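You operate a simulated robot arm through the tools that you are given. There is no shell and no other tool.

You are at the controls of a simulated robot arm. One attempt, no reset.

## Task
Power up the track and run all feeder carriers onto LOAD.
Fine: FEED back to HOLD; stop once all are there.

The check looks at the end state, three seconds after you hand in, the way a careful person would. Anything else that was tipped, shoved, dropped, spilled or broken makes it a failure.

## Robot
A 6-joint arm with a two-finger gripper, fixed in place. Base frame: the origin is on the floor under the middle of its stand, x ahead of it, y to its left, z up. Readings come in m, degrees, newtons and seconds.
With the tool pointing down near the work surface it reaches from about 0.36 to 0.68 m from the base axis. Its first joint turns from -66.0 to 66.0 degrees. Payload 2.45 kg.
Tool frame: the origin (TCP) lies between the finger pads and is the grasp point; the fingertips stand 0.03 m ahead of it; z points along the fingers, y is the line along which they close. The gripper opens to 0.106 m; its body begins 0.079 m behind the TCP.
Orientation is that of the tool frame in the base frame, as a unit quaternion [x, y, z, w]. With the fingers straight down and closing along the base's y, the tool's x points along the base's -x, its y along +y and its z along -z.

## Interface
- The arm moves only by the tool arm_command. Its arguments are lists of equal length, an entry for each row: "dp": the shift along the tool's x, y, z in m, a list of three; "turn": the turn, a rotation vector about the tool's x, y, z in degrees, a list of three. In form: {"dp": [[dx, dy, dz], ...], "turn": [[rx, ry, rz], ...]}. A call has 1 to 20 rows; each row is the pose to reach, as a shift and turn from the pose commanded when the call began, along the tool's axes at that moment. "grip" is the opening, from 0 (shut) to 1 (fully open), set as the call begins (left out, the last holds). Each row takes 0.2 s and may step no farther than 0.05 m and 8.6 degrees from the row before; otherwise, or with a gripper value out of range, the whole call is refused. Where a pose cannot be reached the arm comes as near as it can. A force on the tool above 40 N (or 10 N above the force at the start of the call, whichever is more), or a blocked arm, ends the call early, and 0.2 s more pass. The fingers move at their own pace (about 0.153 m/s each) and stop on an object; they squeeze with about 36 N. The grip force told is the motor's: it shows also when the fingers shut on nothing. Time passes only in rows, and 0.2 s behind the last, so rows that repeat a pose let the fingers close. The reply holds the time, the measured pose of the TCP, the force on the tool along the base axes, the opening and the grip force, in the units named above and with some noise, with the torque about the TCP (base axes, N m) and any sound that the robot's microphone picked up.
- Cameras (640 x 400 px; columns grow to the right, rows downward): "scene" is fixed at [0.049, 0.4046, 1.4136]; the picture's right is [-0.84, -0.55, 0.00], its down [-0.26, 0.40, -0.88] and it looks along [0.48, -0.74, -0.48] (base axes); focal length 237 px, centre (320, 200). "wrist" rides on the gripper at [0.076, -0.002, -0.106] in the tool frame; the picture's right is [0.02, 1.00, 0.00], its down [-0.78, 0.02, -0.62] and it looks along [-0.62, 0.01, 0.78] (tool axes); focal length 247 px, centre (320, 200). There is no depth. A picture from a camera that has moved, and an enlarged one, comes with that camera's place and axes in the base frame and with its lens.
- grab_frame(camera): a new picture of that camera. The clock stands still meanwhile.
- zoom(camera, box): a new picture of the part [left, top, right, bottom] of that camera's present view, enlarged. The clock stands still meanwhile.
- finish_job(): hands the job in; it is judged then, once.

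Nothing tells you positions but the pictures and the camera data. Unless the task says otherwise, let go and move clear before handing in.

The tools are called after "Call:" by a JSON object that holds its "op" and its "data". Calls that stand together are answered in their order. arm_command: Moves the arm, as the interface text tells. Its arguments: {"type":"object","properties":{"dp":{"type":"array","items":{"type":"array","items":{"type":"number"}}},"turn":{"type":"array","items":{"type":"array","items":{"type":"number"}}},"grip":{"type":"number"}},"required":["dp","turn"]} The other tools are called the same way: grab_frame (camera) takes a picture; zoom (camera, box) takes an enlarged picture of a part of a camera's view; finish_job () hands the job in.

At the start:

```text
clock: 0.0
position: [0.3106, -0.0432, 1.3439]
orientation: [0.0, 1.0, 0.0, 0.0]
ft_force: [-0.2, 0.4, -0.5]
ft_torque: [0.01, -0.02, -0.01]
opening: 0.1062
grip_force: 0.1
```

scene: 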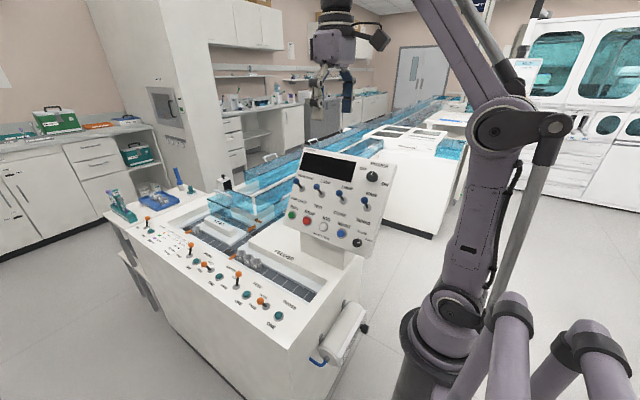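
wrist: 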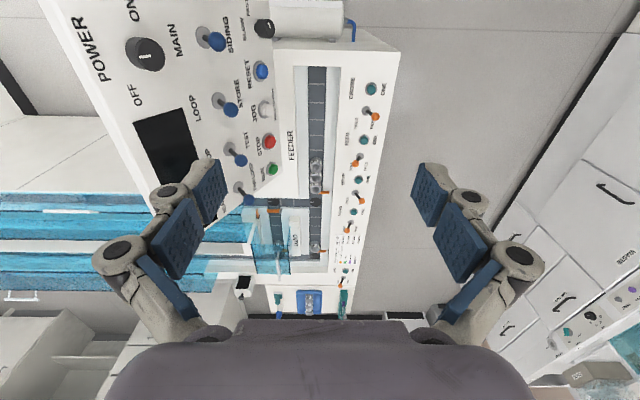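

I see a lab track bench with a control panel (power knob, toggles, buttons) and a row of orange-handled levers with green buttons along a feeder track. I'll zoom in to read the labels before moving.

Call:
{"op": "zoom", "data": {"camera": "scene", "box": [270, 140, 410, 260]}}

Call:
{"op": "zoom", "data": {"camera": "scene", "box": [100, 180, 220, 270]}}

Call:
{"op": "zoom", "data": {"camera": "scene", "box": [180, 230, 310, 330]}}

Call:
{"op": "zoom", "data": {"camera": "wrist", "box": [70, 0, 290, 210]}}

Call:
{"op": "zoom", "data": {"camera": "wrist", "box": [230, 60, 400, 320]}}

```text
3.33 times, centred on (340, 200) of scene
camera zoom: at [0.049, 0.4046, 1.4136], right [-0.84, -0.55, 0.0], down [-0.26, 0.4, -0.88], along [0.48, -0.74, -0.48], focal length 789 px, centre (253, 200)
```

zoom: 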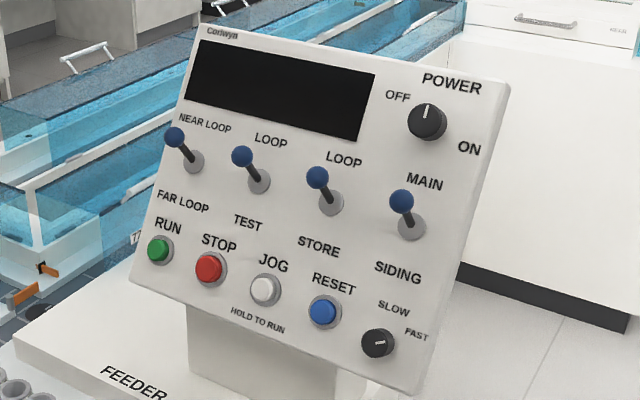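

```text
4.44 times, centred on (160, 225) of scene
camera zoom: at [0.049, 0.4046, 1.4136], right [-0.84, -0.55, 0.0], down [-0.26, 0.4, -0.88], along [0.48, -0.74, -0.48], focal length 1052 px, centre (1031, 89)
```

zoom: 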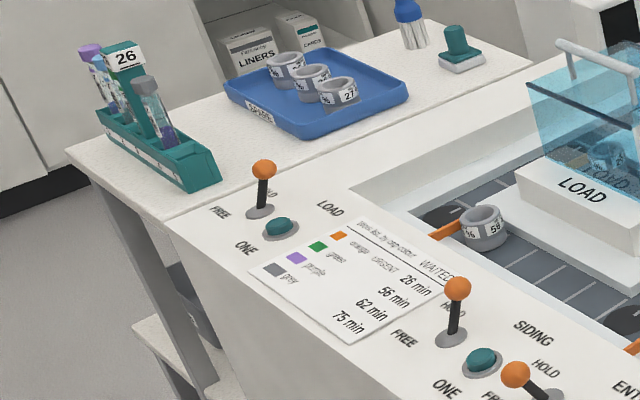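

```text
4.00 times, centred on (245, 280) of scene
camera zoom: at [0.049, 0.4046, 1.4136], right [-0.84, -0.55, 0.0], down [-0.26, 0.4, -0.88], along [0.48, -0.74, -0.48], focal length 947 px, centre (620, -120)
```

zoom: 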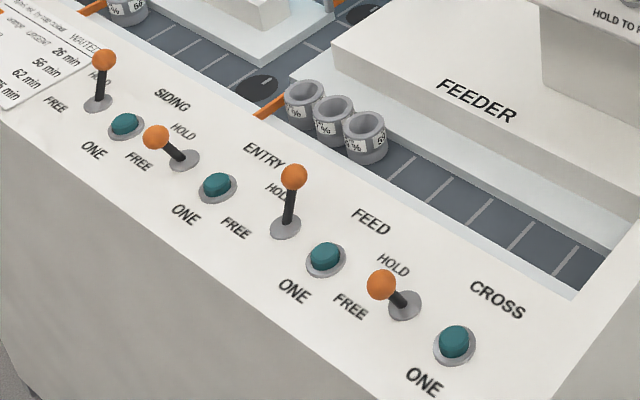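

```text
1.90 times, centred on (180, 105) of wrist
camera zoom: at [0.2331, -0.0453, 1.4502], right [-0.02, 1.0, 0.0], down [0.78, 0.02, 0.62], along [0.62, 0.01, -0.78], focal length 470 px, centre (587, 381)
```

zoom: 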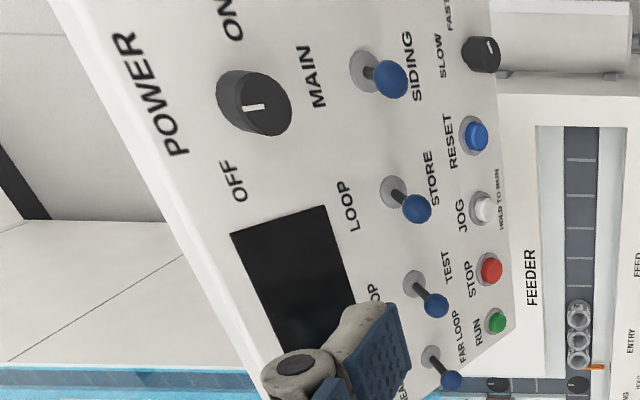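

```text
1.54 times, centred on (315, 190) of wrist
camera zoom: at [0.2331, -0.0453, 1.4502], right [-0.02, 1.0, 0.0], down [0.78, 0.02, 0.62], along [0.62, 0.01, -0.78], focal length 380 px, centre (328, 215)
```

zoom: 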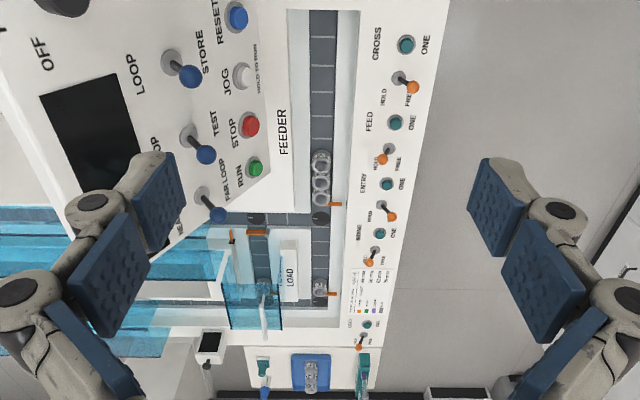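

The bench top looks to be at z≈0.77, with the FEED lever near (0.60, 0.08) and the tilted panel around x 0.27–0.53, y −0.14…−0.29. Before moving I want to understand the track routing and which gates and switches matter.

Call:
{"op": "zoom", "data": {"camera": "scene", "box": [190, 180, 290, 245]}}

Call:
{"op": "zoom", "data": {"camera": "scene", "box": [210, 220, 270, 258]}}

Call:
{"op": "zoom", "data": {"camera": "wrist", "box": [270, 150, 350, 280]}}

Call:
{"op": "zoom", "data": {"camera": "wrist", "box": [230, 190, 360, 320]}}

Call:
{"op": "zoom", "data": {"camera": "scene", "box": [140, 215, 200, 255]}}

Call:
{"op": "zoom", "data": {"camera": "scene", "box": [200, 80, 480, 220]}}

```text
6.15 times, centred on (240, 212) of scene
camera zoom: at [0.049, 0.4046, 1.4136], right [-0.84, -0.55, 0.0], down [-0.26, 0.4, -0.88], along [0.48, -0.74, -0.48], focal length 1456 px, centre (812, 123)
```

zoom: 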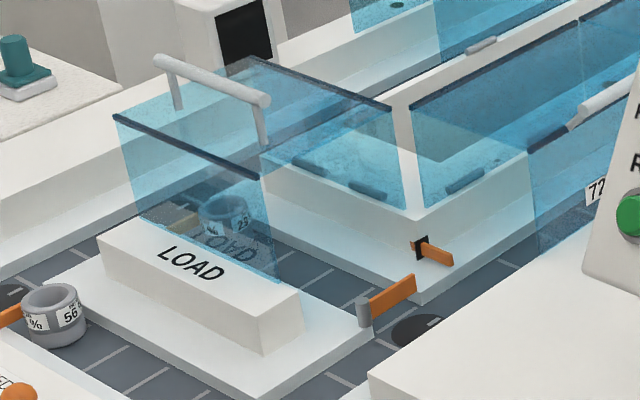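

```text
10.53 times, centred on (240, 239) of scene
camera zoom: at [0.049, 0.4046, 1.4136], right [-0.84, -0.55, 0.0], down [-0.26, 0.4, -0.88], along [0.48, -0.74, -0.48], focal length 2491 px, centre (1162, -210)
```

zoom: 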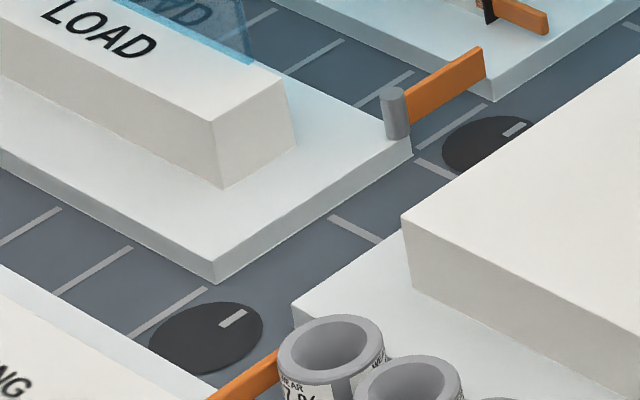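

```text
3.08 times, centred on (310, 215) of wrist
camera zoom: at [0.2331, -0.0453, 1.4502], right [-0.02, 1.0, 0.0], down [0.78, 0.02, 0.62], along [0.62, 0.01, -0.78], focal length 760 px, centre (351, 154)
```

zoom: 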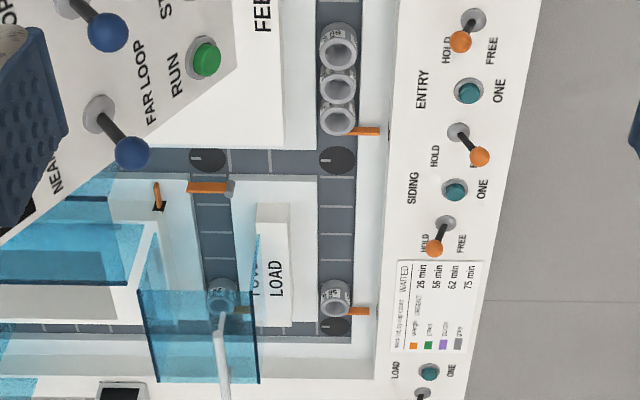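

```text
3.08 times, centred on (295, 255) of wrist
camera zoom: at [0.2331, -0.0453, 1.4502], right [-0.02, 1.0, 0.0], down [0.78, 0.02, 0.62], along [0.62, 0.01, -0.78], focal length 760 px, centre (397, 31)
```

zoom: 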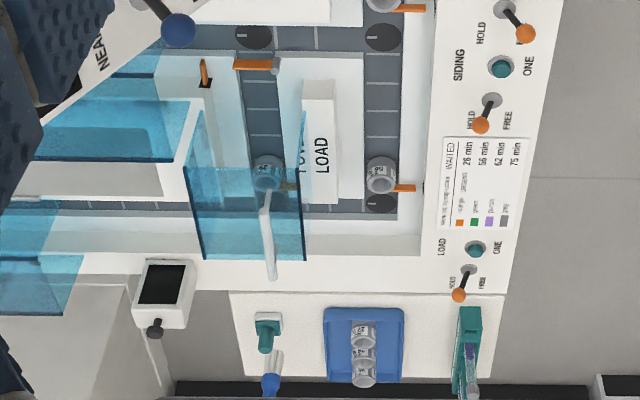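

```text
10.00 times, centred on (170, 235) of scene
camera zoom: at [0.049, 0.4046, 1.4136], right [-0.84, -0.55, 0.0], down [-0.26, 0.4, -0.88], along [0.48, -0.74, -0.48], focal length 2366 px, centre (1820, -150)
```

zoom: 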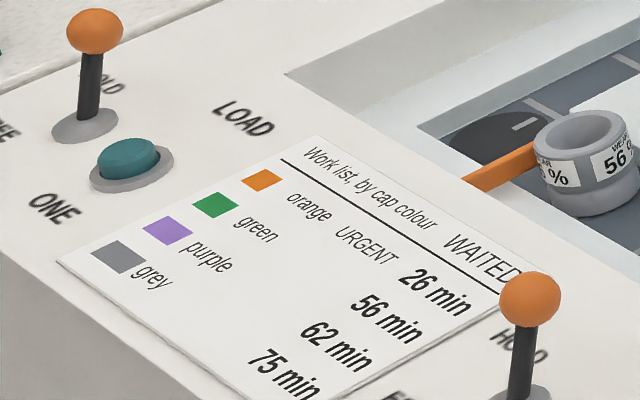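

```text
2.29 times, centred on (340, 150) of scene
camera zoom: at [0.049, 0.4046, 1.4136], right [-0.84, -0.55, 0.0], down [-0.26, 0.4, -0.88], along [0.48, -0.74, -0.48], focal length 541 px, centre (274, 314)
```

zoom: 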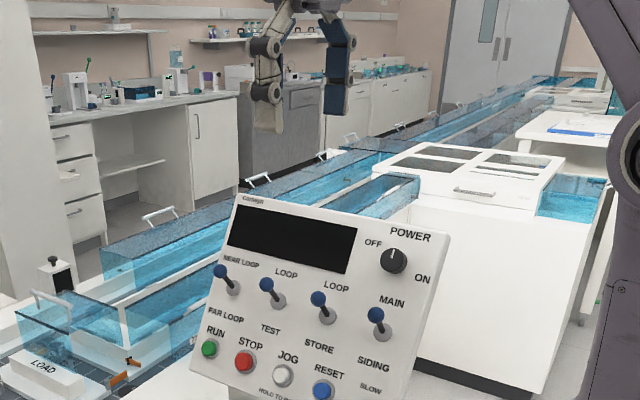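

The feeder lane (three carriers waiting at the FEED gate) appears to run straight on to the LOAD lane, where one carrier already stands at a LOAD stop. I'll move the hand forward and high to get a clearer view of the gates and cross lane.

Call:
{"op": "arm_command", "data": {"dp": [[-0.045, -0.01, 0], [-0.09, -0.02, 0], [-0.135, -0.03, 0], [-0.18, -0.04, 0], [-0.22, -0.05, 0], [-0.22, -0.05, 0]], "turn": [[0, 0, 0], [0, 0, 0], [0, 0, 0], [0, 0, 0], [0, 0, 0], [0, 0, 0]]}}

Call:
{"op": "grab_frame", "data": {"camera": "wrist"}}

Call:
{"op": "grab_frame", "data": {"camera": "scene"}}

```text
clock: 1.4
position: [0.4723, -0.0827, 1.2785]
orientation: [0.0, 1.0, 0.001, 0.0]
ft_force: [-0.7, 0.5, 1.0]
ft_torque: [0.02, -0.06, -0.04]
opening: 0.1063
grip_force: 0.0
out of reach, approached as far as the arm can: row 2, 3, 4, 5, 6
```

```text
taken
camera wrist: at [0.3947, -0.084, 1.3848], right [-0.02, 1.0, 0.0], down [0.78, 0.02, 0.62], along [0.62, 0.01, -0.78], focal length 247 px, centre (320, 200)
```

wrist: 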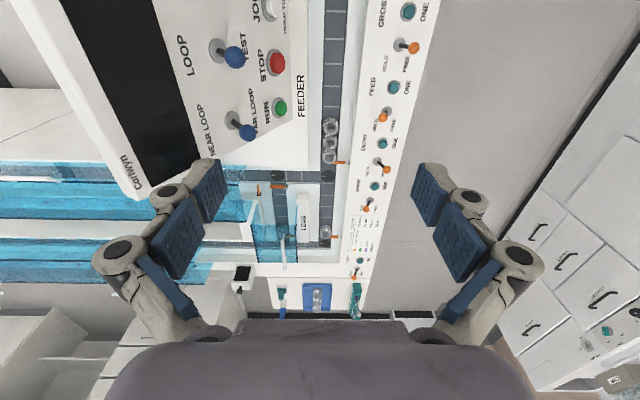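

```text
taken
```

scene: 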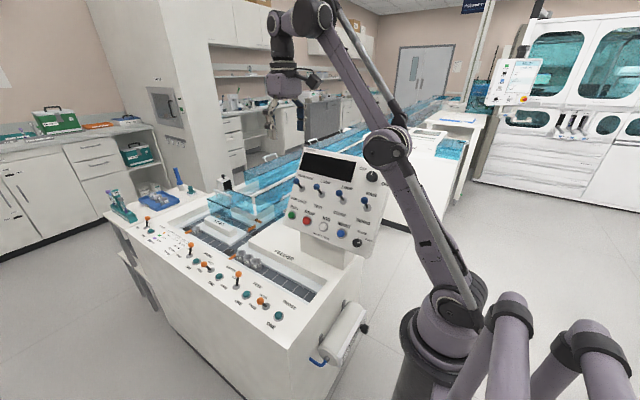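

The reach limit sagged the hand to z 1.28, still clear of everything. I'll zoom in on the gates from here.

Call:
{"op": "zoom", "data": {"camera": "wrist", "box": [225, 130, 355, 290]}}

Call:
{"op": "zoom", "data": {"camera": "wrist", "box": [230, 150, 300, 260]}}

Call:
{"op": "zoom", "data": {"camera": "wrist", "box": [340, 0, 440, 180]}}

Call:
{"op": "zoom", "data": {"camera": "wrist", "box": [340, 150, 400, 290]}}

Call:
{"op": "zoom", "data": {"camera": "wrist", "box": [0, 150, 260, 290]}}

```text
2.50 times, centred on (290, 210) of wrist
camera zoom: at [0.3947, -0.084, 1.3848], right [-0.02, 1.0, 0.0], down [0.78, 0.02, 0.62], along [0.62, 0.01, -0.78], focal length 617 px, centre (395, 175)
```

zoom: 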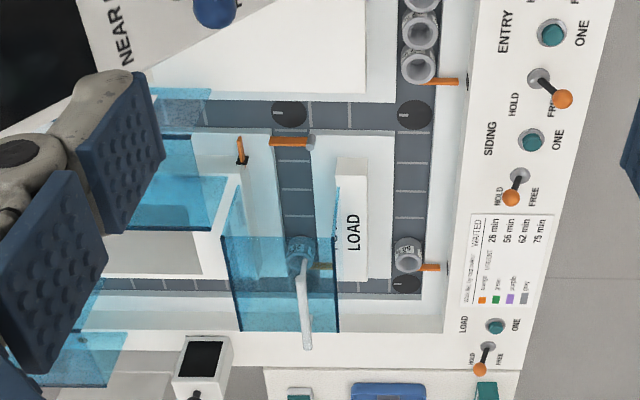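

```text
3.64 times, centred on (265, 205) of wrist
camera zoom: at [0.3947, -0.084, 1.3848], right [-0.02, 1.0, 0.0], down [0.78, 0.02, 0.62], along [0.62, 0.01, -0.78], focal length 898 px, centre (520, 182)
```

zoom: 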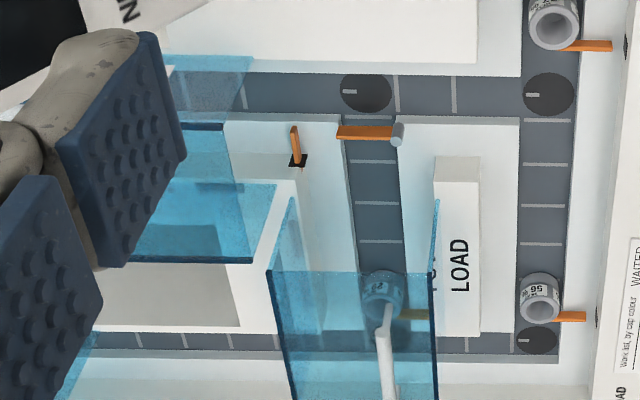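

```text
2.22 times, centred on (390, 90) of wrist
camera zoom: at [0.3947, -0.084, 1.3848], right [-0.02, 1.0, 0.0], down [0.78, 0.02, 0.62], along [0.62, 0.01, -0.78], focal length 549 px, centre (164, 444)
```

zoom: 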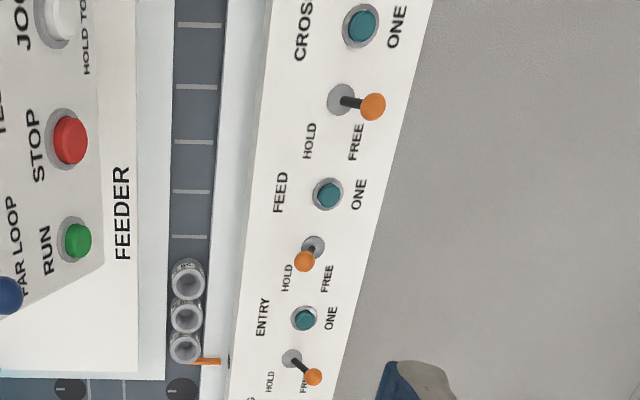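

```text
2.86 times, centred on (370, 220) of wrist
camera zoom: at [0.3947, -0.084, 1.3848], right [-0.02, 1.0, 0.0], down [0.78, 0.02, 0.62], along [0.62, 0.01, -0.78], focal length 706 px, centre (177, 143)
```

zoom: 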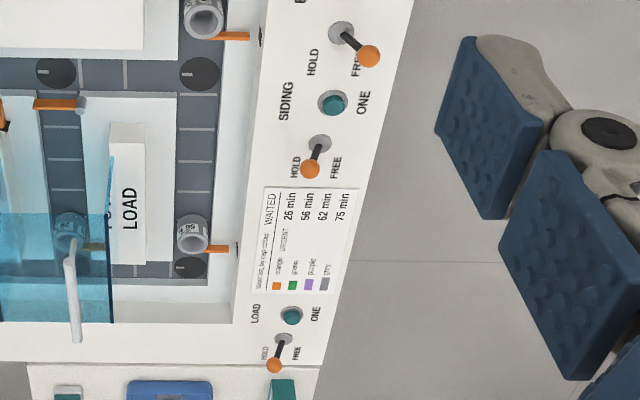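

```text
2.46 times, centred on (130, 220) of wrist
camera zoom: at [0.3947, -0.084, 1.3848], right [-0.02, 1.0, 0.0], down [0.78, 0.02, 0.62], along [0.62, 0.01, -0.78], focal length 608 px, centre (788, 151)
```

zoom: 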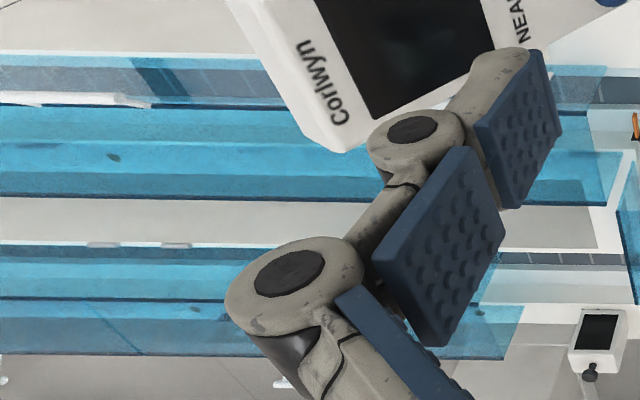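

A carrier tag "72" shows up behind the panel on the cross lane, upstream of the ENTRY gate, which is set FREE. I'll move toward −y and look over the panel to see what stands on that lane.

Call:
{"op": "arm_command", "data": {"dp": [[0.04, -0.03, 0], [0.08, -0.07, 0], [0.12, -0.11, 0], [0.13, -0.155, 0], [0.13, -0.2, 0], [0.13, -0.24, 0], [0.13, -0.24, 0]], "turn": [[0, 0, 0], [0, 0, 0], [0, 0, 0], [0, 0, 0], [0, 0, 0], [0, 0, 0], [0, 0, 0]]}}

Call:
{"op": "grab_frame", "data": {"camera": "wrist"}}

Call:
{"op": "zoom", "data": {"camera": "scene", "box": [250, 190, 300, 230]}}

```text
refused: row 2 steps farther than a row can; nothing moved
```

```text
taken
camera wrist: at [0.3947, -0.084, 1.3848], right [-0.02, 1.0, 0.0], down [0.78, 0.02, 0.62], along [0.62, 0.01, -0.78], focal length 247 px, centre (320, 200)
```

wrist: 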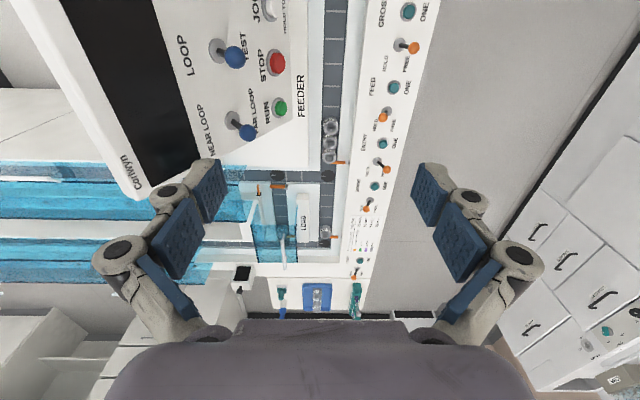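

```text
10.00 times, centred on (275, 210) of scene
camera zoom: at [0.0488, 0.4046, 1.4136], right [-0.84, -0.55, 0.0], down [-0.26, 0.4, -0.88], along [0.48, -0.74, -0.48], focal length 2366 px, centre (770, 100)
```

zoom: 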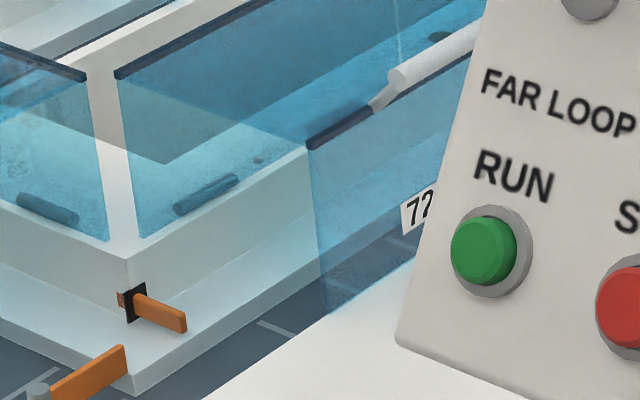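

A "72" tag peeks out behind the panel, possibly a carrier or just a label. I'll redo the move with smaller steps to get behind the panel's edge.

Call:
{"op": "arm_command", "data": {"dp": [[0.035, -0.03, 0], [0.07, -0.06, 0], [0.1, -0.095, 0], [0.13, -0.13, 0], [0.13, -0.175, 0], [0.13, -0.22, 0], [0.13, -0.22, 0]], "turn": [[0, 0, 0], [0, 0, 0], [0, 0, 0], [0, 0, 0], [0, 0, 0], [0, 0, 0], [0, 0, 0]]}}

Call:
{"op": "grab_frame", "data": {"camera": "wrist"}}

Call:
{"op": "grab_frame", "data": {"camera": "scene"}}

```text
clock: 3.0
position: [0.3438, -0.3047, 1.278]
orientation: [0.0, 1.0, 0.0, 0.0]
ft_force: [0.2, -0.5, 0.3]
ft_torque: [0.04, 0.02, 0.01]
opening: 0.1057
grip_force: 0.1
```

```text
taken
camera wrist: at [0.266, -0.3053, 1.3848], right [-0.02, 1.0, 0.0], down [0.78, 0.02, 0.62], along [0.62, 0.01, -0.78], focal length 247 px, centre (320, 200)
```

wrist: 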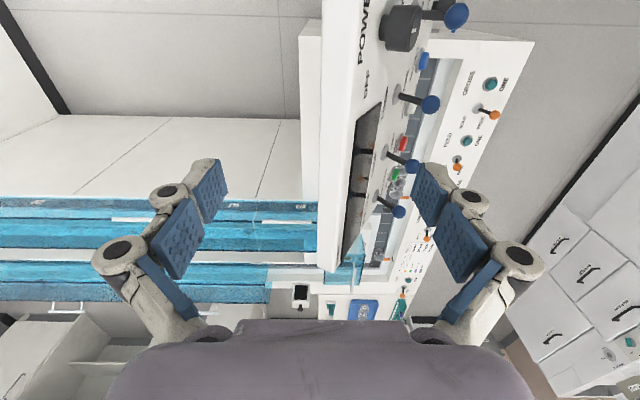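

```text
taken
```

scene: 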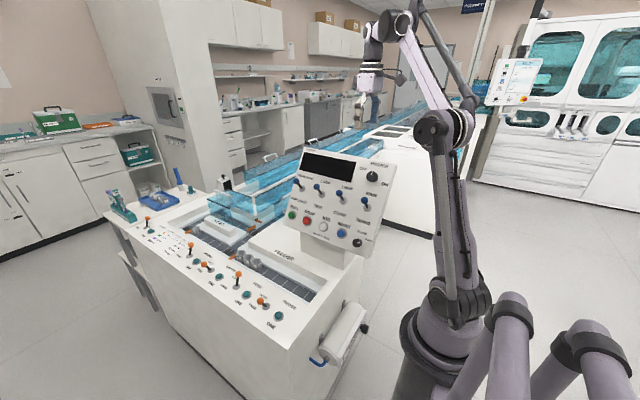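

I can now see behind the panel: the covered lanes run on to the −y side. I'll zoom in there for carriers near ENTRY/CROSS.

Call:
{"op": "zoom", "data": {"camera": "wrist", "box": [200, 185, 340, 285]}}

Call:
{"op": "zoom", "data": {"camera": "wrist", "box": [0, 185, 160, 285]}}

Call:
{"op": "zoom", "data": {"camera": "wrist", "box": [330, 0, 460, 280]}}

```text
4.00 times, centred on (270, 235) of wrist
camera zoom: at [0.266, -0.3053, 1.3848], right [-0.02, 1.0, 0.0], down [0.78, 0.02, 0.62], along [0.62, 0.01, -0.78], focal length 988 px, centre (520, 60)
```

zoom: 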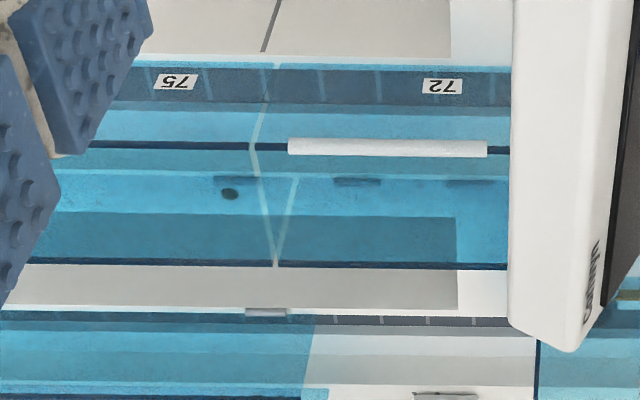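

```text
4.00 times, centred on (80, 235) of wrist
camera zoom: at [0.266, -0.3053, 1.3848], right [-0.02, 1.0, 0.0], down [0.78, 0.02, 0.62], along [0.62, 0.01, -0.78], focal length 988 px, centre (1280, 60)
```

zoom: 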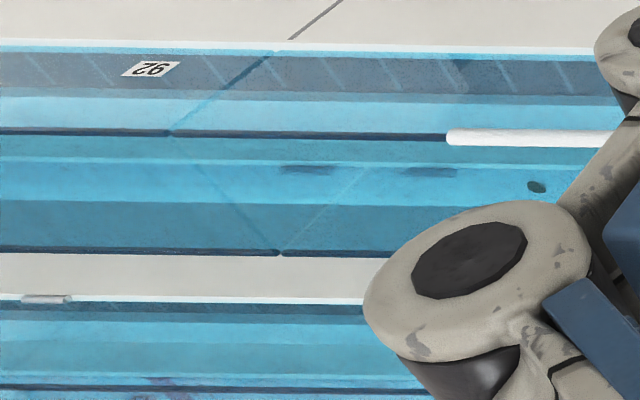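

```text
1.43 times, centred on (395, 140) of wrist
camera zoom: at [0.266, -0.3053, 1.3848], right [-0.02, 1.0, 0.0], down [0.78, 0.02, 0.62], along [0.62, 0.01, -0.78], focal length 353 px, centre (213, 286)
```

zoom: 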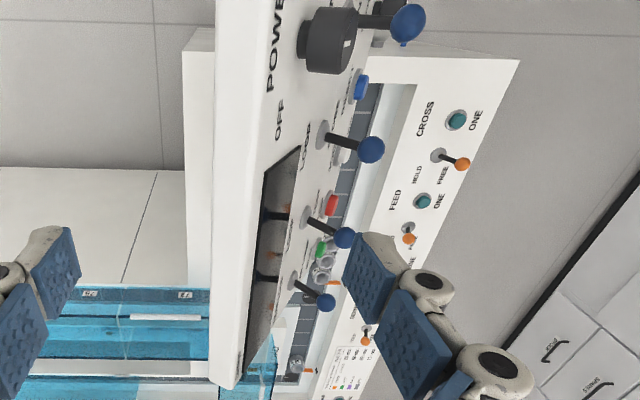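

The numbers 72, 75, … are just lane position tags, with no stray carriers upstream of ENTRY. The lane order is feeder, FEED gate, disk, then the LOAD lane, which ends at the LOAD gate (HOLD). Next I'll study the power knob and panel more closely.

Call:
{"op": "zoom", "data": {"camera": "scene", "box": [345, 155, 395, 190]}}

Call:
{"op": "zoom", "data": {"camera": "scene", "box": [335, 185, 395, 255]}}

Call:
{"op": "zoom", "data": {"camera": "wrist", "box": [350, 0, 480, 80]}}

Call:
{"op": "zoom", "data": {"camera": "scene", "box": [280, 195, 350, 245]}}

```text
11.43 times, centred on (370, 172) of scene
camera zoom: at [0.049, 0.4045, 1.4136], right [-0.84, -0.55, 0.0], down [-0.26, 0.4, -0.88], along [0.48, -0.74, -0.48], focal length 2705 px, centre (-251, 514)
```

zoom: 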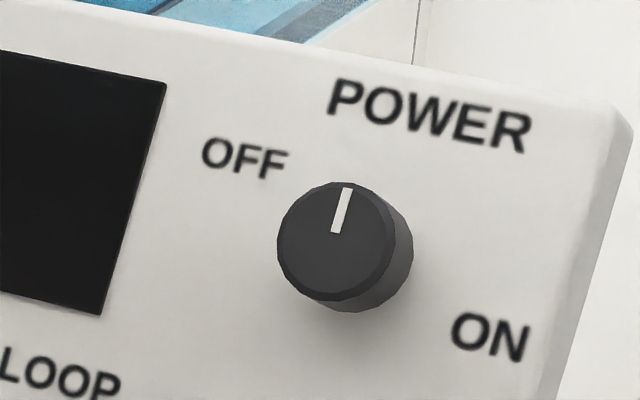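

```text
5.71 times, centred on (365, 220) of scene
camera zoom: at [0.049, 0.4045, 1.4136], right [-0.84, -0.55, 0.0], down [-0.26, 0.4, -0.88], along [0.48, -0.74, -0.48], focal length 1352 px, centre (63, 86)
```

zoom: 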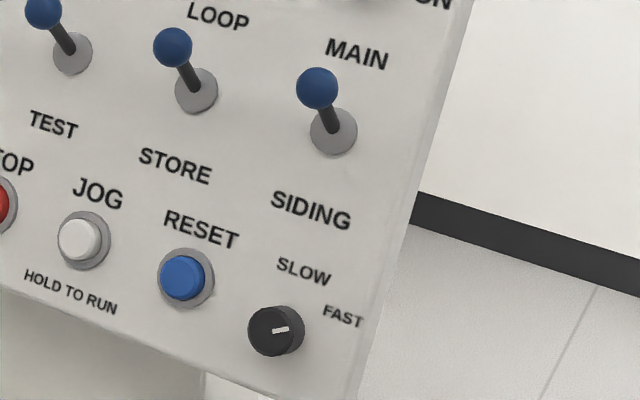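

```text
4.92 times, centred on (415, 40) of wrist
camera zoom: at [0.266, -0.3053, 1.3848], right [-0.02, 1.0, 0.0], down [0.78, 0.02, 0.62], along [0.62, 0.01, -0.78], focal length 1216 px, centre (-148, 988)
```

zoom: 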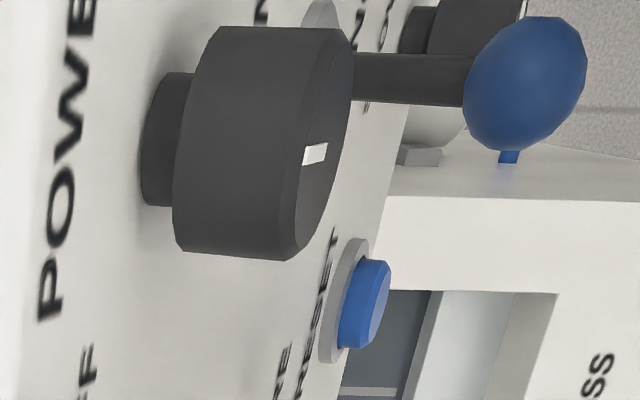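

```text
8.00 times, centred on (315, 220) of scene
camera zoom: at [0.049, 0.4045, 1.4136], right [-0.84, -0.55, 0.0], down [-0.26, 0.4, -0.88], along [0.48, -0.74, -0.48], focal length 1893 px, centre (360, 40)
```

zoom: 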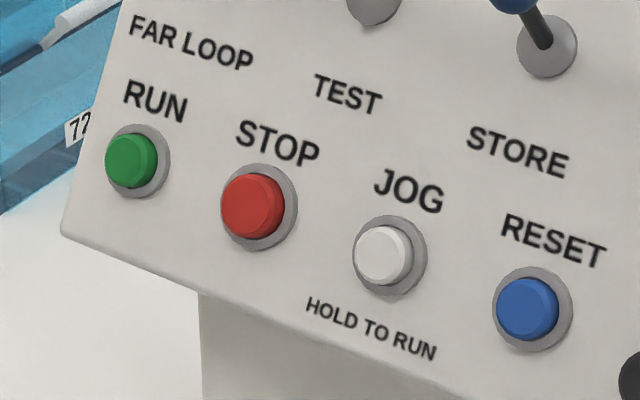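

The knob's pointer is at 12 o'clock, with OFF to its upper left and ON to its lower right, so it should turn clockwise. I'll swing the hand in front of the panel and tilt it to face the panel squarely, to measure it accurately.

Call:
{"op": "arm_command", "data": {"dp": [[0, 0.045, 0], [0, 0.09, 0], [0, 0.135, 0], [0, 0.18, 0], [0, 0.225, 0], [0, 0.27, 0], [-0.01, 0.315, 0], [-0.02, 0.34, 0], [-0.02, 0.34, 0.0], [-0.02, 0.34, 0.01], [-0.02, 0.34, 0.02], [-0.02, 0.34, 0.03], [-0.02, 0.34, 0.04], [-0.02, 0.34, 0.05], [-0.02, 0.34, 0.06], [-0.02, 0.34, 0.06]], "turn": [[0, 0, 0], [0, 0, 0], [0, 0, 0], [0, 0, 0], [0, 0, 0], [0, 0, 0], [0, 0, 0], [0, 0, 0], [8.5, 0, 0], [17, 0, 0], [25.5, 0, 0], [34, 0, 0], [42.5, 0, 0], [51, 0, 0], [59, 0, 0], [59, 0, 0]]}}

Call:
{"op": "grab_frame", "data": {"camera": "wrist"}}

Call:
{"op": "grab_frame", "data": {"camera": "scene"}}

```text
clock: 6.4
position: [0.3717, 0.0215, 1.22]
orientation: [0.0, 0.871, -0.492, 0.003]
ft_force: [0.7, -0.5, -0.5]
ft_torque: [0.0, 0.02, 0.0]
opening: 0.1061
grip_force: 0.1
out of reach, approached as far as the arm can: row 15, 16
```

```text
taken
camera wrist: at [0.2942, 0.1126, 1.2757], right [-0.02, 0.52, -0.86], down [0.78, 0.54, 0.31], along [0.63, -0.66, -0.41], focal length 247 px, centre (320, 200)
```

wrist: 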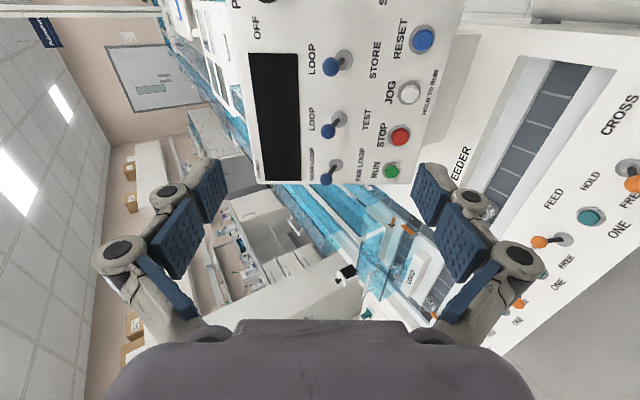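

```text
taken
```

scene: 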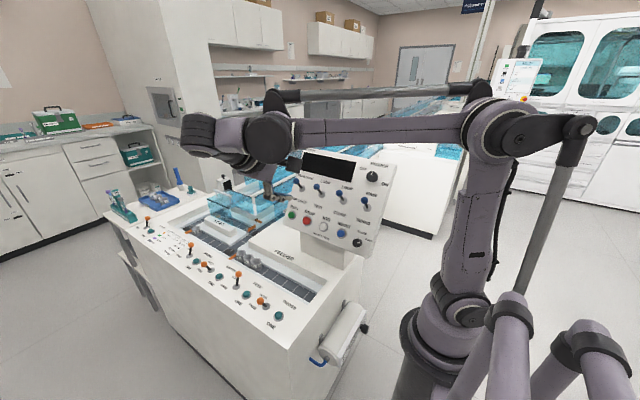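

The hand now faces the panel with the buttons and toggles in view, and all four toggles are at their upper labels (NEAR LOOP, LOOP, LOOP, MAIN). I'll zoom to get accurate pixel positions for triangulation.

Call:
{"op": "zoom", "data": {"camera": "wrist", "box": [220, 0, 480, 200]}}

Call:
{"op": "zoom", "data": {"camera": "scene", "box": [280, 140, 400, 260]}}

Call:
{"op": "zoom", "data": {"camera": "wrist", "box": [500, 100, 640, 320]}}

```text
2.00 times, centred on (350, 100) of wrist
camera zoom: at [0.2942, 0.1126, 1.2757], right [-0.02, 0.52, -0.86], down [0.78, 0.54, 0.31], along [0.63, -0.66, -0.41], focal length 494 px, centre (260, 400)
```

zoom: 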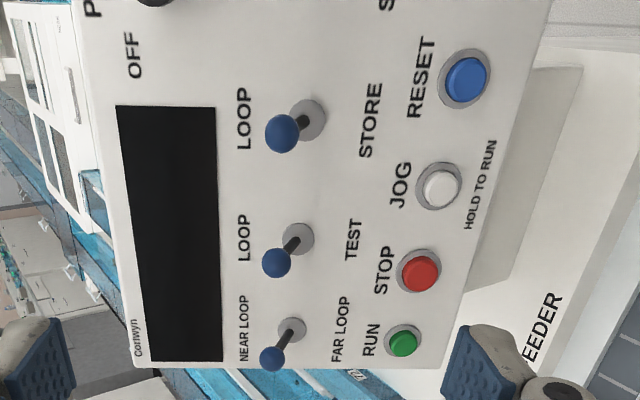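

```text
3.33 times, centred on (340, 200) of scene
camera zoom: at [0.049, 0.4046, 1.4136], right [-0.84, -0.55, 0.0], down [-0.26, 0.4, -0.88], along [0.48, -0.74, -0.48], focal length 789 px, centre (253, 200)
```

zoom: 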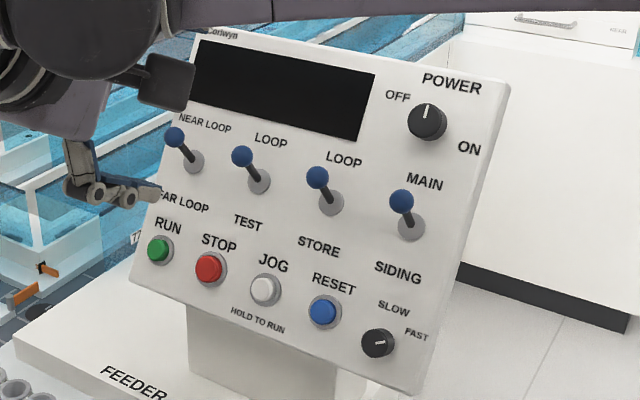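

```text
1.82 times, centred on (570, 210) of wrist
camera zoom: at [0.2942, 0.1126, 1.2757], right [-0.02, 0.52, -0.86], down [0.78, 0.54, 0.31], along [0.63, -0.66, -0.41], focal length 449 px, centre (-134, 182)
```

zoom: 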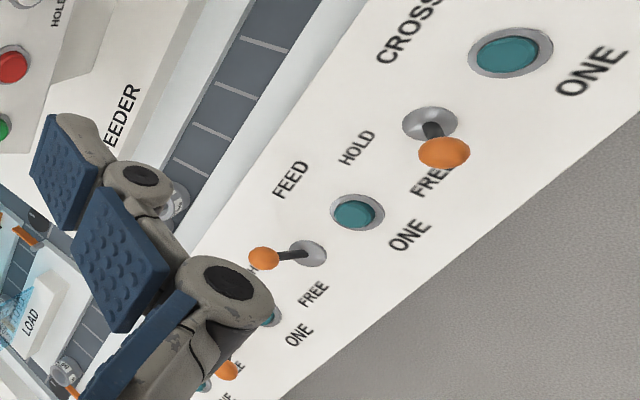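

Triangulation puts the panel plane tilted about 31° back, with normal ≈ (0, 0.857, 0.515). The buttons are at z≈0.957, y≈−0.15: RUN x≈0.53, STOP 0.46, JOG 0.40, RESET 0.33; the power knob is near (0.28, −0.25, 1.13). I'll move in front of the knob at about 15 cm and look again.

Call:
{"op": "arm_command", "data": {"dp": [[0.023, -0.0155, 0.03], [0.046, -0.031, 0.06], [0.069, -0.0465, 0.09], [0.092, -0.062, 0.12], [0.092, -0.062, 0.12]], "turn": [[0, 0, 0], [0, 0, 0], [0, 0, 0], [0, 0, 0], [0, 0, 0]]}}

Call:
{"op": "grab_frame", "data": {"camera": "wrist"}}

Call:
{"op": "grab_frame", "data": {"camera": "scene"}}

```text
clock: 7.6
position: [0.2798, -0.1121, 1.2088]
orientation: [0.0, 0.87, -0.493, 0.0]
ft_force: [0.4, 0.1, 0.0]
ft_torque: [-0.02, 0.03, -0.02]
opening: 0.1061
grip_force: 0.1
```

```text
taken
camera wrist: at [0.2032, -0.0219, 1.2654], right [-0.02, 0.51, -0.86], down [0.78, 0.54, 0.31], along [0.62, -0.67, -0.41], focal length 247 px, centre (320, 200)
```

wrist: 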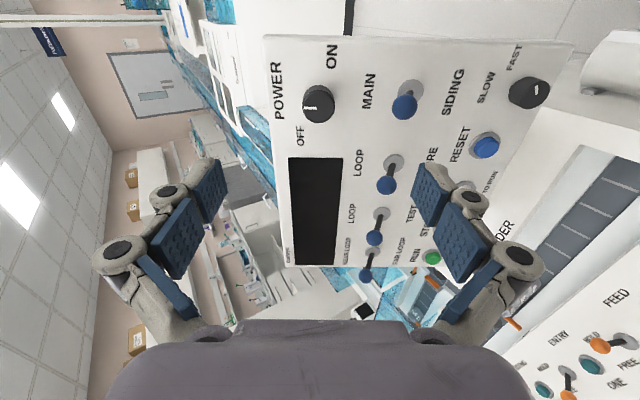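

```text
taken
```

scene: 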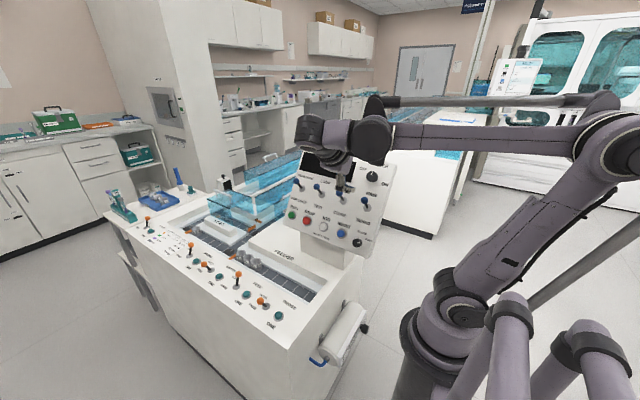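

The pose is reachable and the knob is clearly visible. I'll zoom in for exact knob measurements.

Call:
{"op": "zoom", "data": {"camera": "wrist", "box": [260, 40, 440, 140]}}

Call:
{"op": "zoom", "data": {"camera": "wrist", "box": [400, 30, 600, 170]}}

```text
3.56 times, centred on (350, 90) of wrist
camera zoom: at [0.2032, -0.0219, 1.2654], right [-0.02, 0.51, -0.86], down [0.78, 0.54, 0.31], along [0.62, -0.67, -0.41], focal length 878 px, centre (213, 591)
```

zoom: 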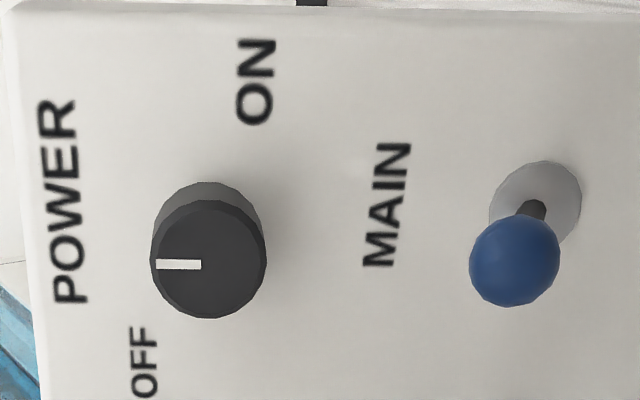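

```text
2.86 times, centred on (500, 100) of wrist
camera zoom: at [0.2032, -0.0219, 1.2654], right [-0.02, 0.51, -0.86], down [0.78, 0.54, 0.31], along [0.62, -0.67, -0.41], focal length 706 px, centre (-194, 486)
```

zoom: 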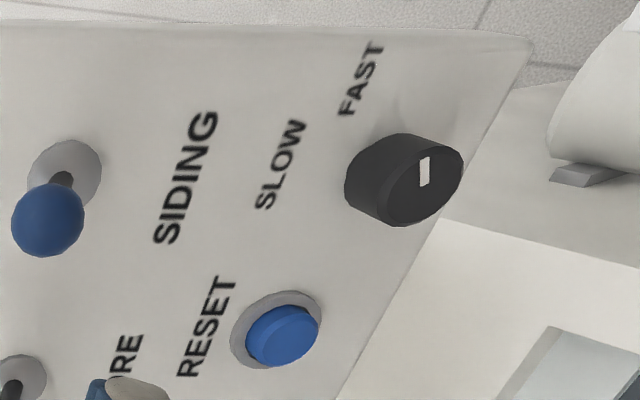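

The knob is about 31 mm wide and stands ~25 mm off the panel, with its axis through (0.280, −0.248, 1.130). I'll narrow the fingers, yaw −45° so they miss the MAIN and LOOP toggles, and recheck alignment before approaching.

Call:
{"op": "arm_command", "data": {"dp": [[0, 0, 0], [0, -0.002, 0], [0, -0.002, 0], [0, -0.002, 0], [0, -0.002, 0], [0, -0.002, 0.02], [0, -0.002, 0.04], [0, -0.002, 0.04]], "turn": [[0, 0, -7.5], [0, 0, -15], [0, 0, -22.5], [0, 0, -30], [0, 0, -37.5], [0, 0, -45], [0, 0, -45], [0, 0, -45]], "grip": 0.5}}

Call:
{"op": "grab_frame", "data": {"camera": "wrist"}}

Call:
{"op": "grab_frame", "data": {"camera": "scene"}}

```text
clock: 9.4
position: [0.2801, -0.1467, 1.1921]
orientation: [-0.333, 0.804, -0.454, -0.189]
ft_force: [-0.8, 0.1, 0.2]
ft_torque: [0.02, 0.01, 0.0]
opening: 0.0529
grip_force: 0.0
```

```text
taken
camera wrist: at [0.2267, -0.0844, 1.2936], right [-0.72, 0.36, -0.59], down [0.54, 0.82, -0.17], along [0.43, -0.44, -0.79], focal length 247 px, centre (320, 200)
```

wrist: 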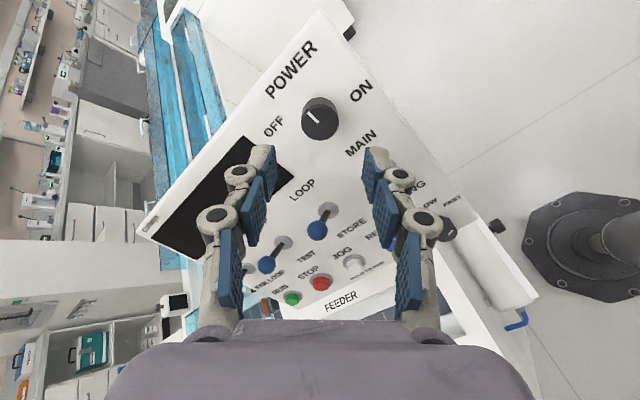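

```text
taken
```

scene: 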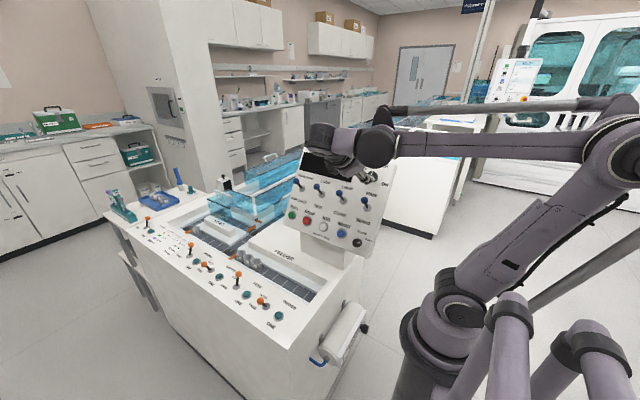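

The yaw worked. The knob sits nearly centred between the fingers' plane; I'll zoom to check the alignment.

Call:
{"op": "zoom", "data": {"camera": "wrist", "box": [260, 70, 380, 160]}}

```text
4.44 times, centred on (320, 115) of wrist
camera zoom: at [0.2267, -0.0844, 1.2936], right [-0.72, 0.36, -0.59], down [0.54, 0.82, -0.17], along [0.43, -0.44, -0.79], focal length 1098 px, centre (320, 578)
```

zoom: 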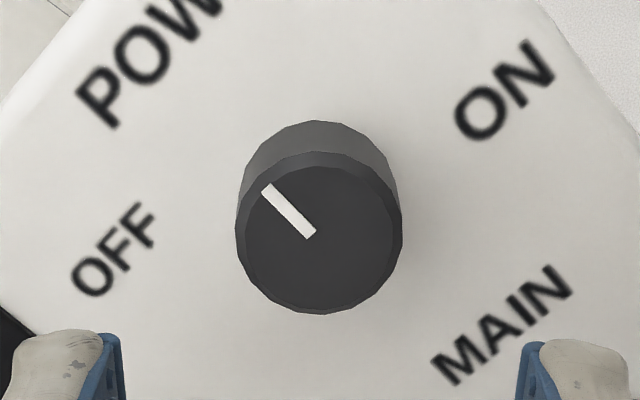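

The knob is within about 1 mm of the tool axis, with its top ~92 mm ahead. I'll advance 79 mm so the fingers straddle it and stop about 8 mm short of the panel.

Call:
{"op": "arm_command", "data": {"dp": [[-0.001, -0.0007, 0.02], [-0.001, -0.0007, 0.04], [-0.001, -0.0007, 0.055], [-0.001, -0.0007, 0.068], [-0.001, -0.0007, 0.079], [-0.001, -0.0007, 0.079]], "turn": [[0, 0, 0], [0, 0, 0], [0, 0, 0], [0, 0, 0], [0, 0, 0], [0, 0, 0]]}}

Call:
{"op": "grab_frame", "data": {"camera": "wrist"}}

Call:
{"op": "zoom", "data": {"camera": "scene", "box": [280, 110, 420, 220]}}

```text
clock: 10.8
position: [0.2814, -0.2156, 1.1495]
orientation: [-0.333, 0.804, -0.455, -0.188]
ft_force: [0.2, -0.3, -0.2]
ft_torque: [0.01, 0.02, -0.04]
opening: 0.053
grip_force: 0.0
```

```text
taken
camera wrist: at [0.2284, -0.1524, 1.2518], right [-0.72, 0.36, -0.59], down [0.54, 0.82, -0.16], along [0.43, -0.44, -0.79], focal length 247 px, centre (320, 200)
```

wrist: 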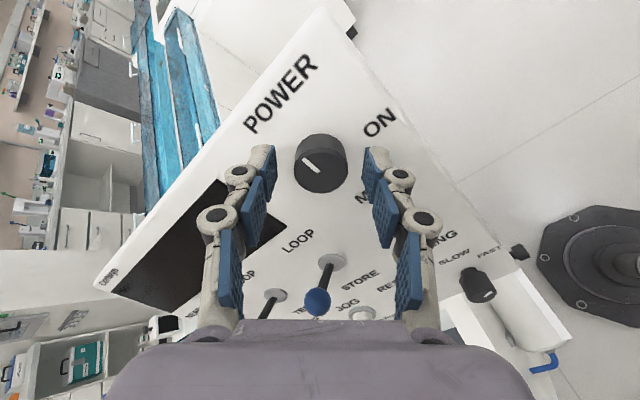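

```text
3.64 times, centred on (350, 165) of scene
camera zoom: at [0.049, 0.4046, 1.4136], right [-0.84, -0.55, 0.0], down [-0.26, 0.4, -0.88], along [0.48, -0.74, -0.48], focal length 860 px, centre (211, 327)
```

zoom: 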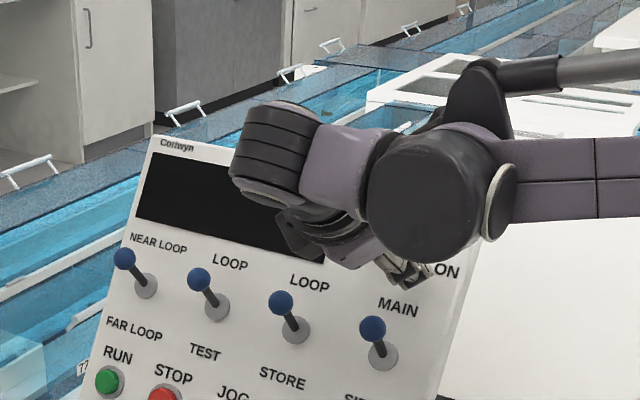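

The knob is now centred between the fingers. I'll close the grip on it.

Call:
{"op": "arm_command", "data": {"dp": [[0, 0, 0], [0, 0, 0], [0, 0, 0]], "turn": [[0, 0, 0], [0, 0, 0], [0, 0, 0]], "grip": 0.0}}

Call:
{"op": "zoom", "data": {"camera": "wrist", "box": [220, 100, 420, 240]}}

```text
clock: 11.6
position: [0.2811, -0.2149, 1.1488]
orientation: [-0.333, 0.805, -0.454, -0.188]
ft_force: [-2.7, 5.3, -1.1]
ft_torque: [0.09, 0.06, -0.1]
opening: 0.0311
grip_force: 45.0
```

```text
2.86 times, centred on (320, 170) of wrist
camera zoom: at [0.2281, -0.152, 1.2518], right [-0.72, 0.36, -0.59], down [0.54, 0.82, -0.16], along [0.43, -0.44, -0.79], focal length 706 px, centre (320, 286)
```

zoom: 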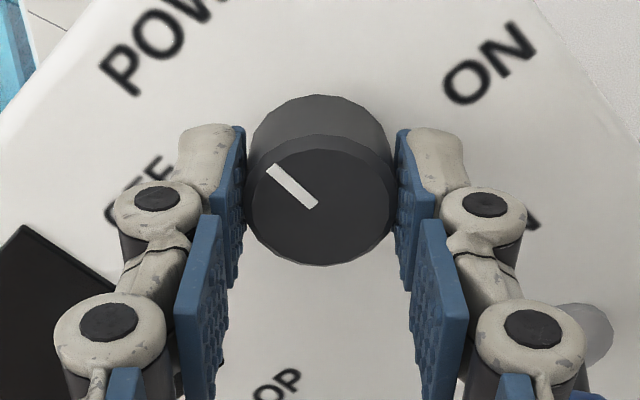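

Gripped at 31 mm with little side load. Now I'll turn clockwise 30° first to check how the knob responds.

Call:
{"op": "arm_command", "data": {"dp": [[0, 0, 0], [0, 0, 0], [0, 0, 0], [0, 0, 0]], "turn": [[0, 0, 7.5], [0, 0, 15], [0, 0, 22.5], [0, 0, 30]]}}

Call:
{"op": "grab_frame", "data": {"camera": "wrist"}}

Call:
{"op": "zoom", "data": {"camera": "scene", "box": [280, 110, 420, 220]}}

```text
clock: 12.6
position: [0.2813, -0.215, 1.1486]
orientation: [-0.112, 0.863, -0.488, -0.063]
ft_force: [2.4, -5.4, -11.3]
ft_torque: [0.47, -0.63, 1.1]
opening: 0.031
grip_force: 44.9
```

```text
taken
camera wrist: at [0.2074, -0.1345, 1.2226], right [-0.28, 0.5, -0.82], down [0.75, 0.64, 0.14], along [0.6, -0.58, -0.55], focal length 247 px, centre (320, 200)
```

wrist: 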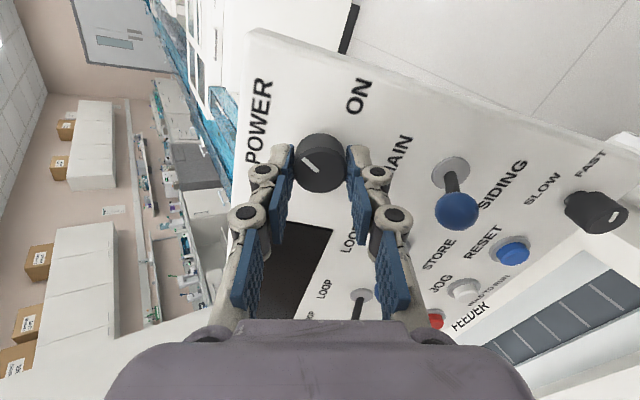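

```text
3.64 times, centred on (350, 165) of scene
camera zoom: at [0.0491, 0.4043, 1.4137], right [-0.84, -0.55, 0.0], down [-0.26, 0.4, -0.88], along [0.48, -0.74, -0.48], focal length 860 px, centre (211, 327)
```

zoom: 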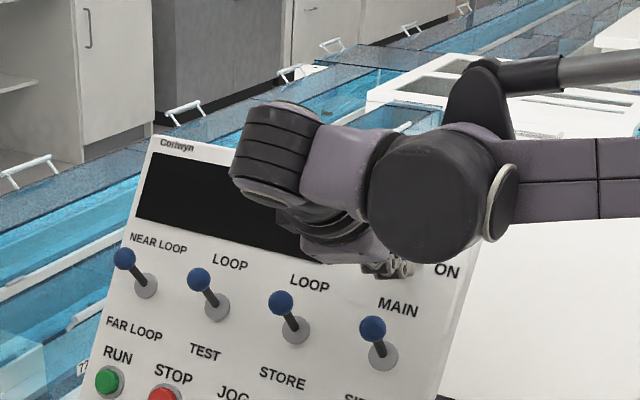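

The knob turns with the grip against a detent-like torque, about 1.3 N m. I'll continue clockwise.

Call:
{"op": "arm_command", "data": {"dp": [[0, 0, 0], [0, 0, 0], [0, 0, 0], [0, 0, 0]], "turn": [[0, 0, 7.5], [0, 0, 15], [0, 0, 22.5], [0, 0, 30]]}}

Call:
{"op": "grab_frame", "data": {"camera": "wrist"}}

Call:
{"op": "zoom", "data": {"camera": "scene", "box": [280, 110, 420, 220]}}

```text
clock: 13.6
position: [0.2818, -0.2148, 1.1493]
orientation: [0.115, 0.863, -0.488, 0.066]
ft_force: [7.7, -0.1, -10.7]
ft_torque: [-0.13, -0.5, 0.86]
opening: 0.031
grip_force: 45.2
```

```text
taken
camera wrist: at [0.2065, -0.1141, 1.1887], right [0.24, 0.5, -0.83], down [0.76, 0.44, 0.48], along [0.6, -0.75, -0.27], focal length 247 px, centre (320, 200)
```

wrist: 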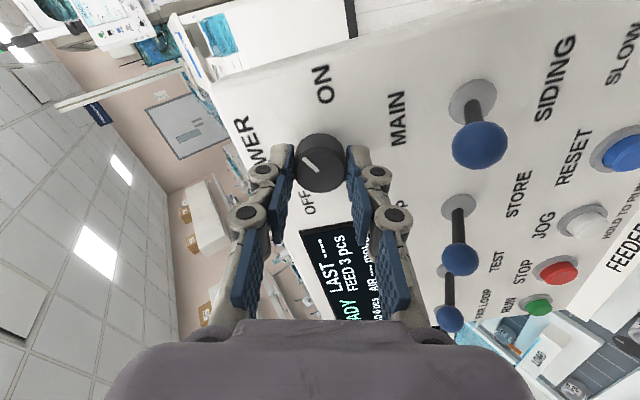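

```text
3.64 times, centred on (350, 165) of scene
camera zoom: at [0.0493, 0.4045, 1.4136], right [-0.84, -0.55, 0.0], down [-0.26, 0.4, -0.88], along [0.48, -0.74, -0.48], focal length 860 px, centre (211, 327)
```

zoom: 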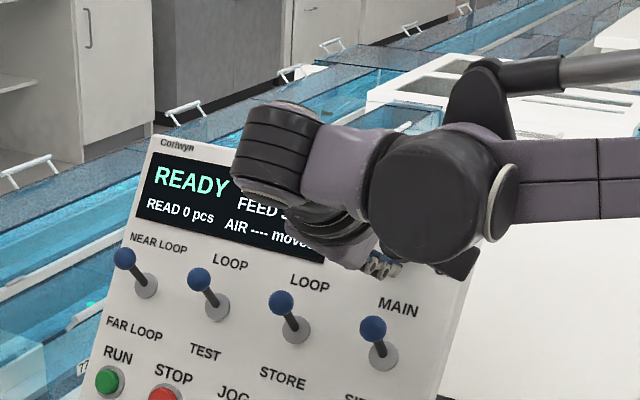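

The display lit up ("READY", "FEED 3 pcs"), so power is on. I'll finish the remaining turn to seat the knob fully at ON, watching the torque.

Call:
{"op": "arm_command", "data": {"dp": [[0, 0, 0], [0, 0, 0], [0, 0, 0]], "turn": [[0, 0, 7.5], [0, 0, 15], [0, 0, 20]]}}

Call:
{"op": "zoom", "data": {"camera": "wrist", "box": [220, 60, 420, 240]}}

```text
clock: 14.4
position: [0.282, -0.2155, 1.1503]
orientation: [0.263, 0.83, -0.469, 0.149]
ft_force: [6.4, -1.5, -9.2]
ft_torque: [-0.43, -0.58, 0.93]
opening: 0.0311
grip_force: 45.0
```

```text
2.22 times, centred on (320, 150) of wrist
camera zoom: at [0.2175, -0.1014, 1.1678], right [0.56, 0.43, -0.71], down [0.65, 0.31, 0.69], along [0.52, -0.85, -0.11], focal length 549 px, centre (320, 311)
```

zoom: 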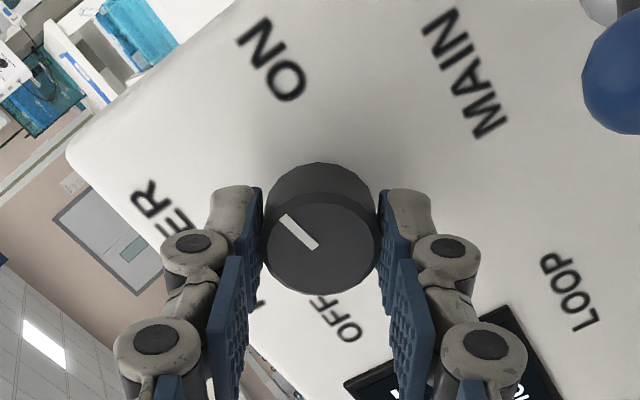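

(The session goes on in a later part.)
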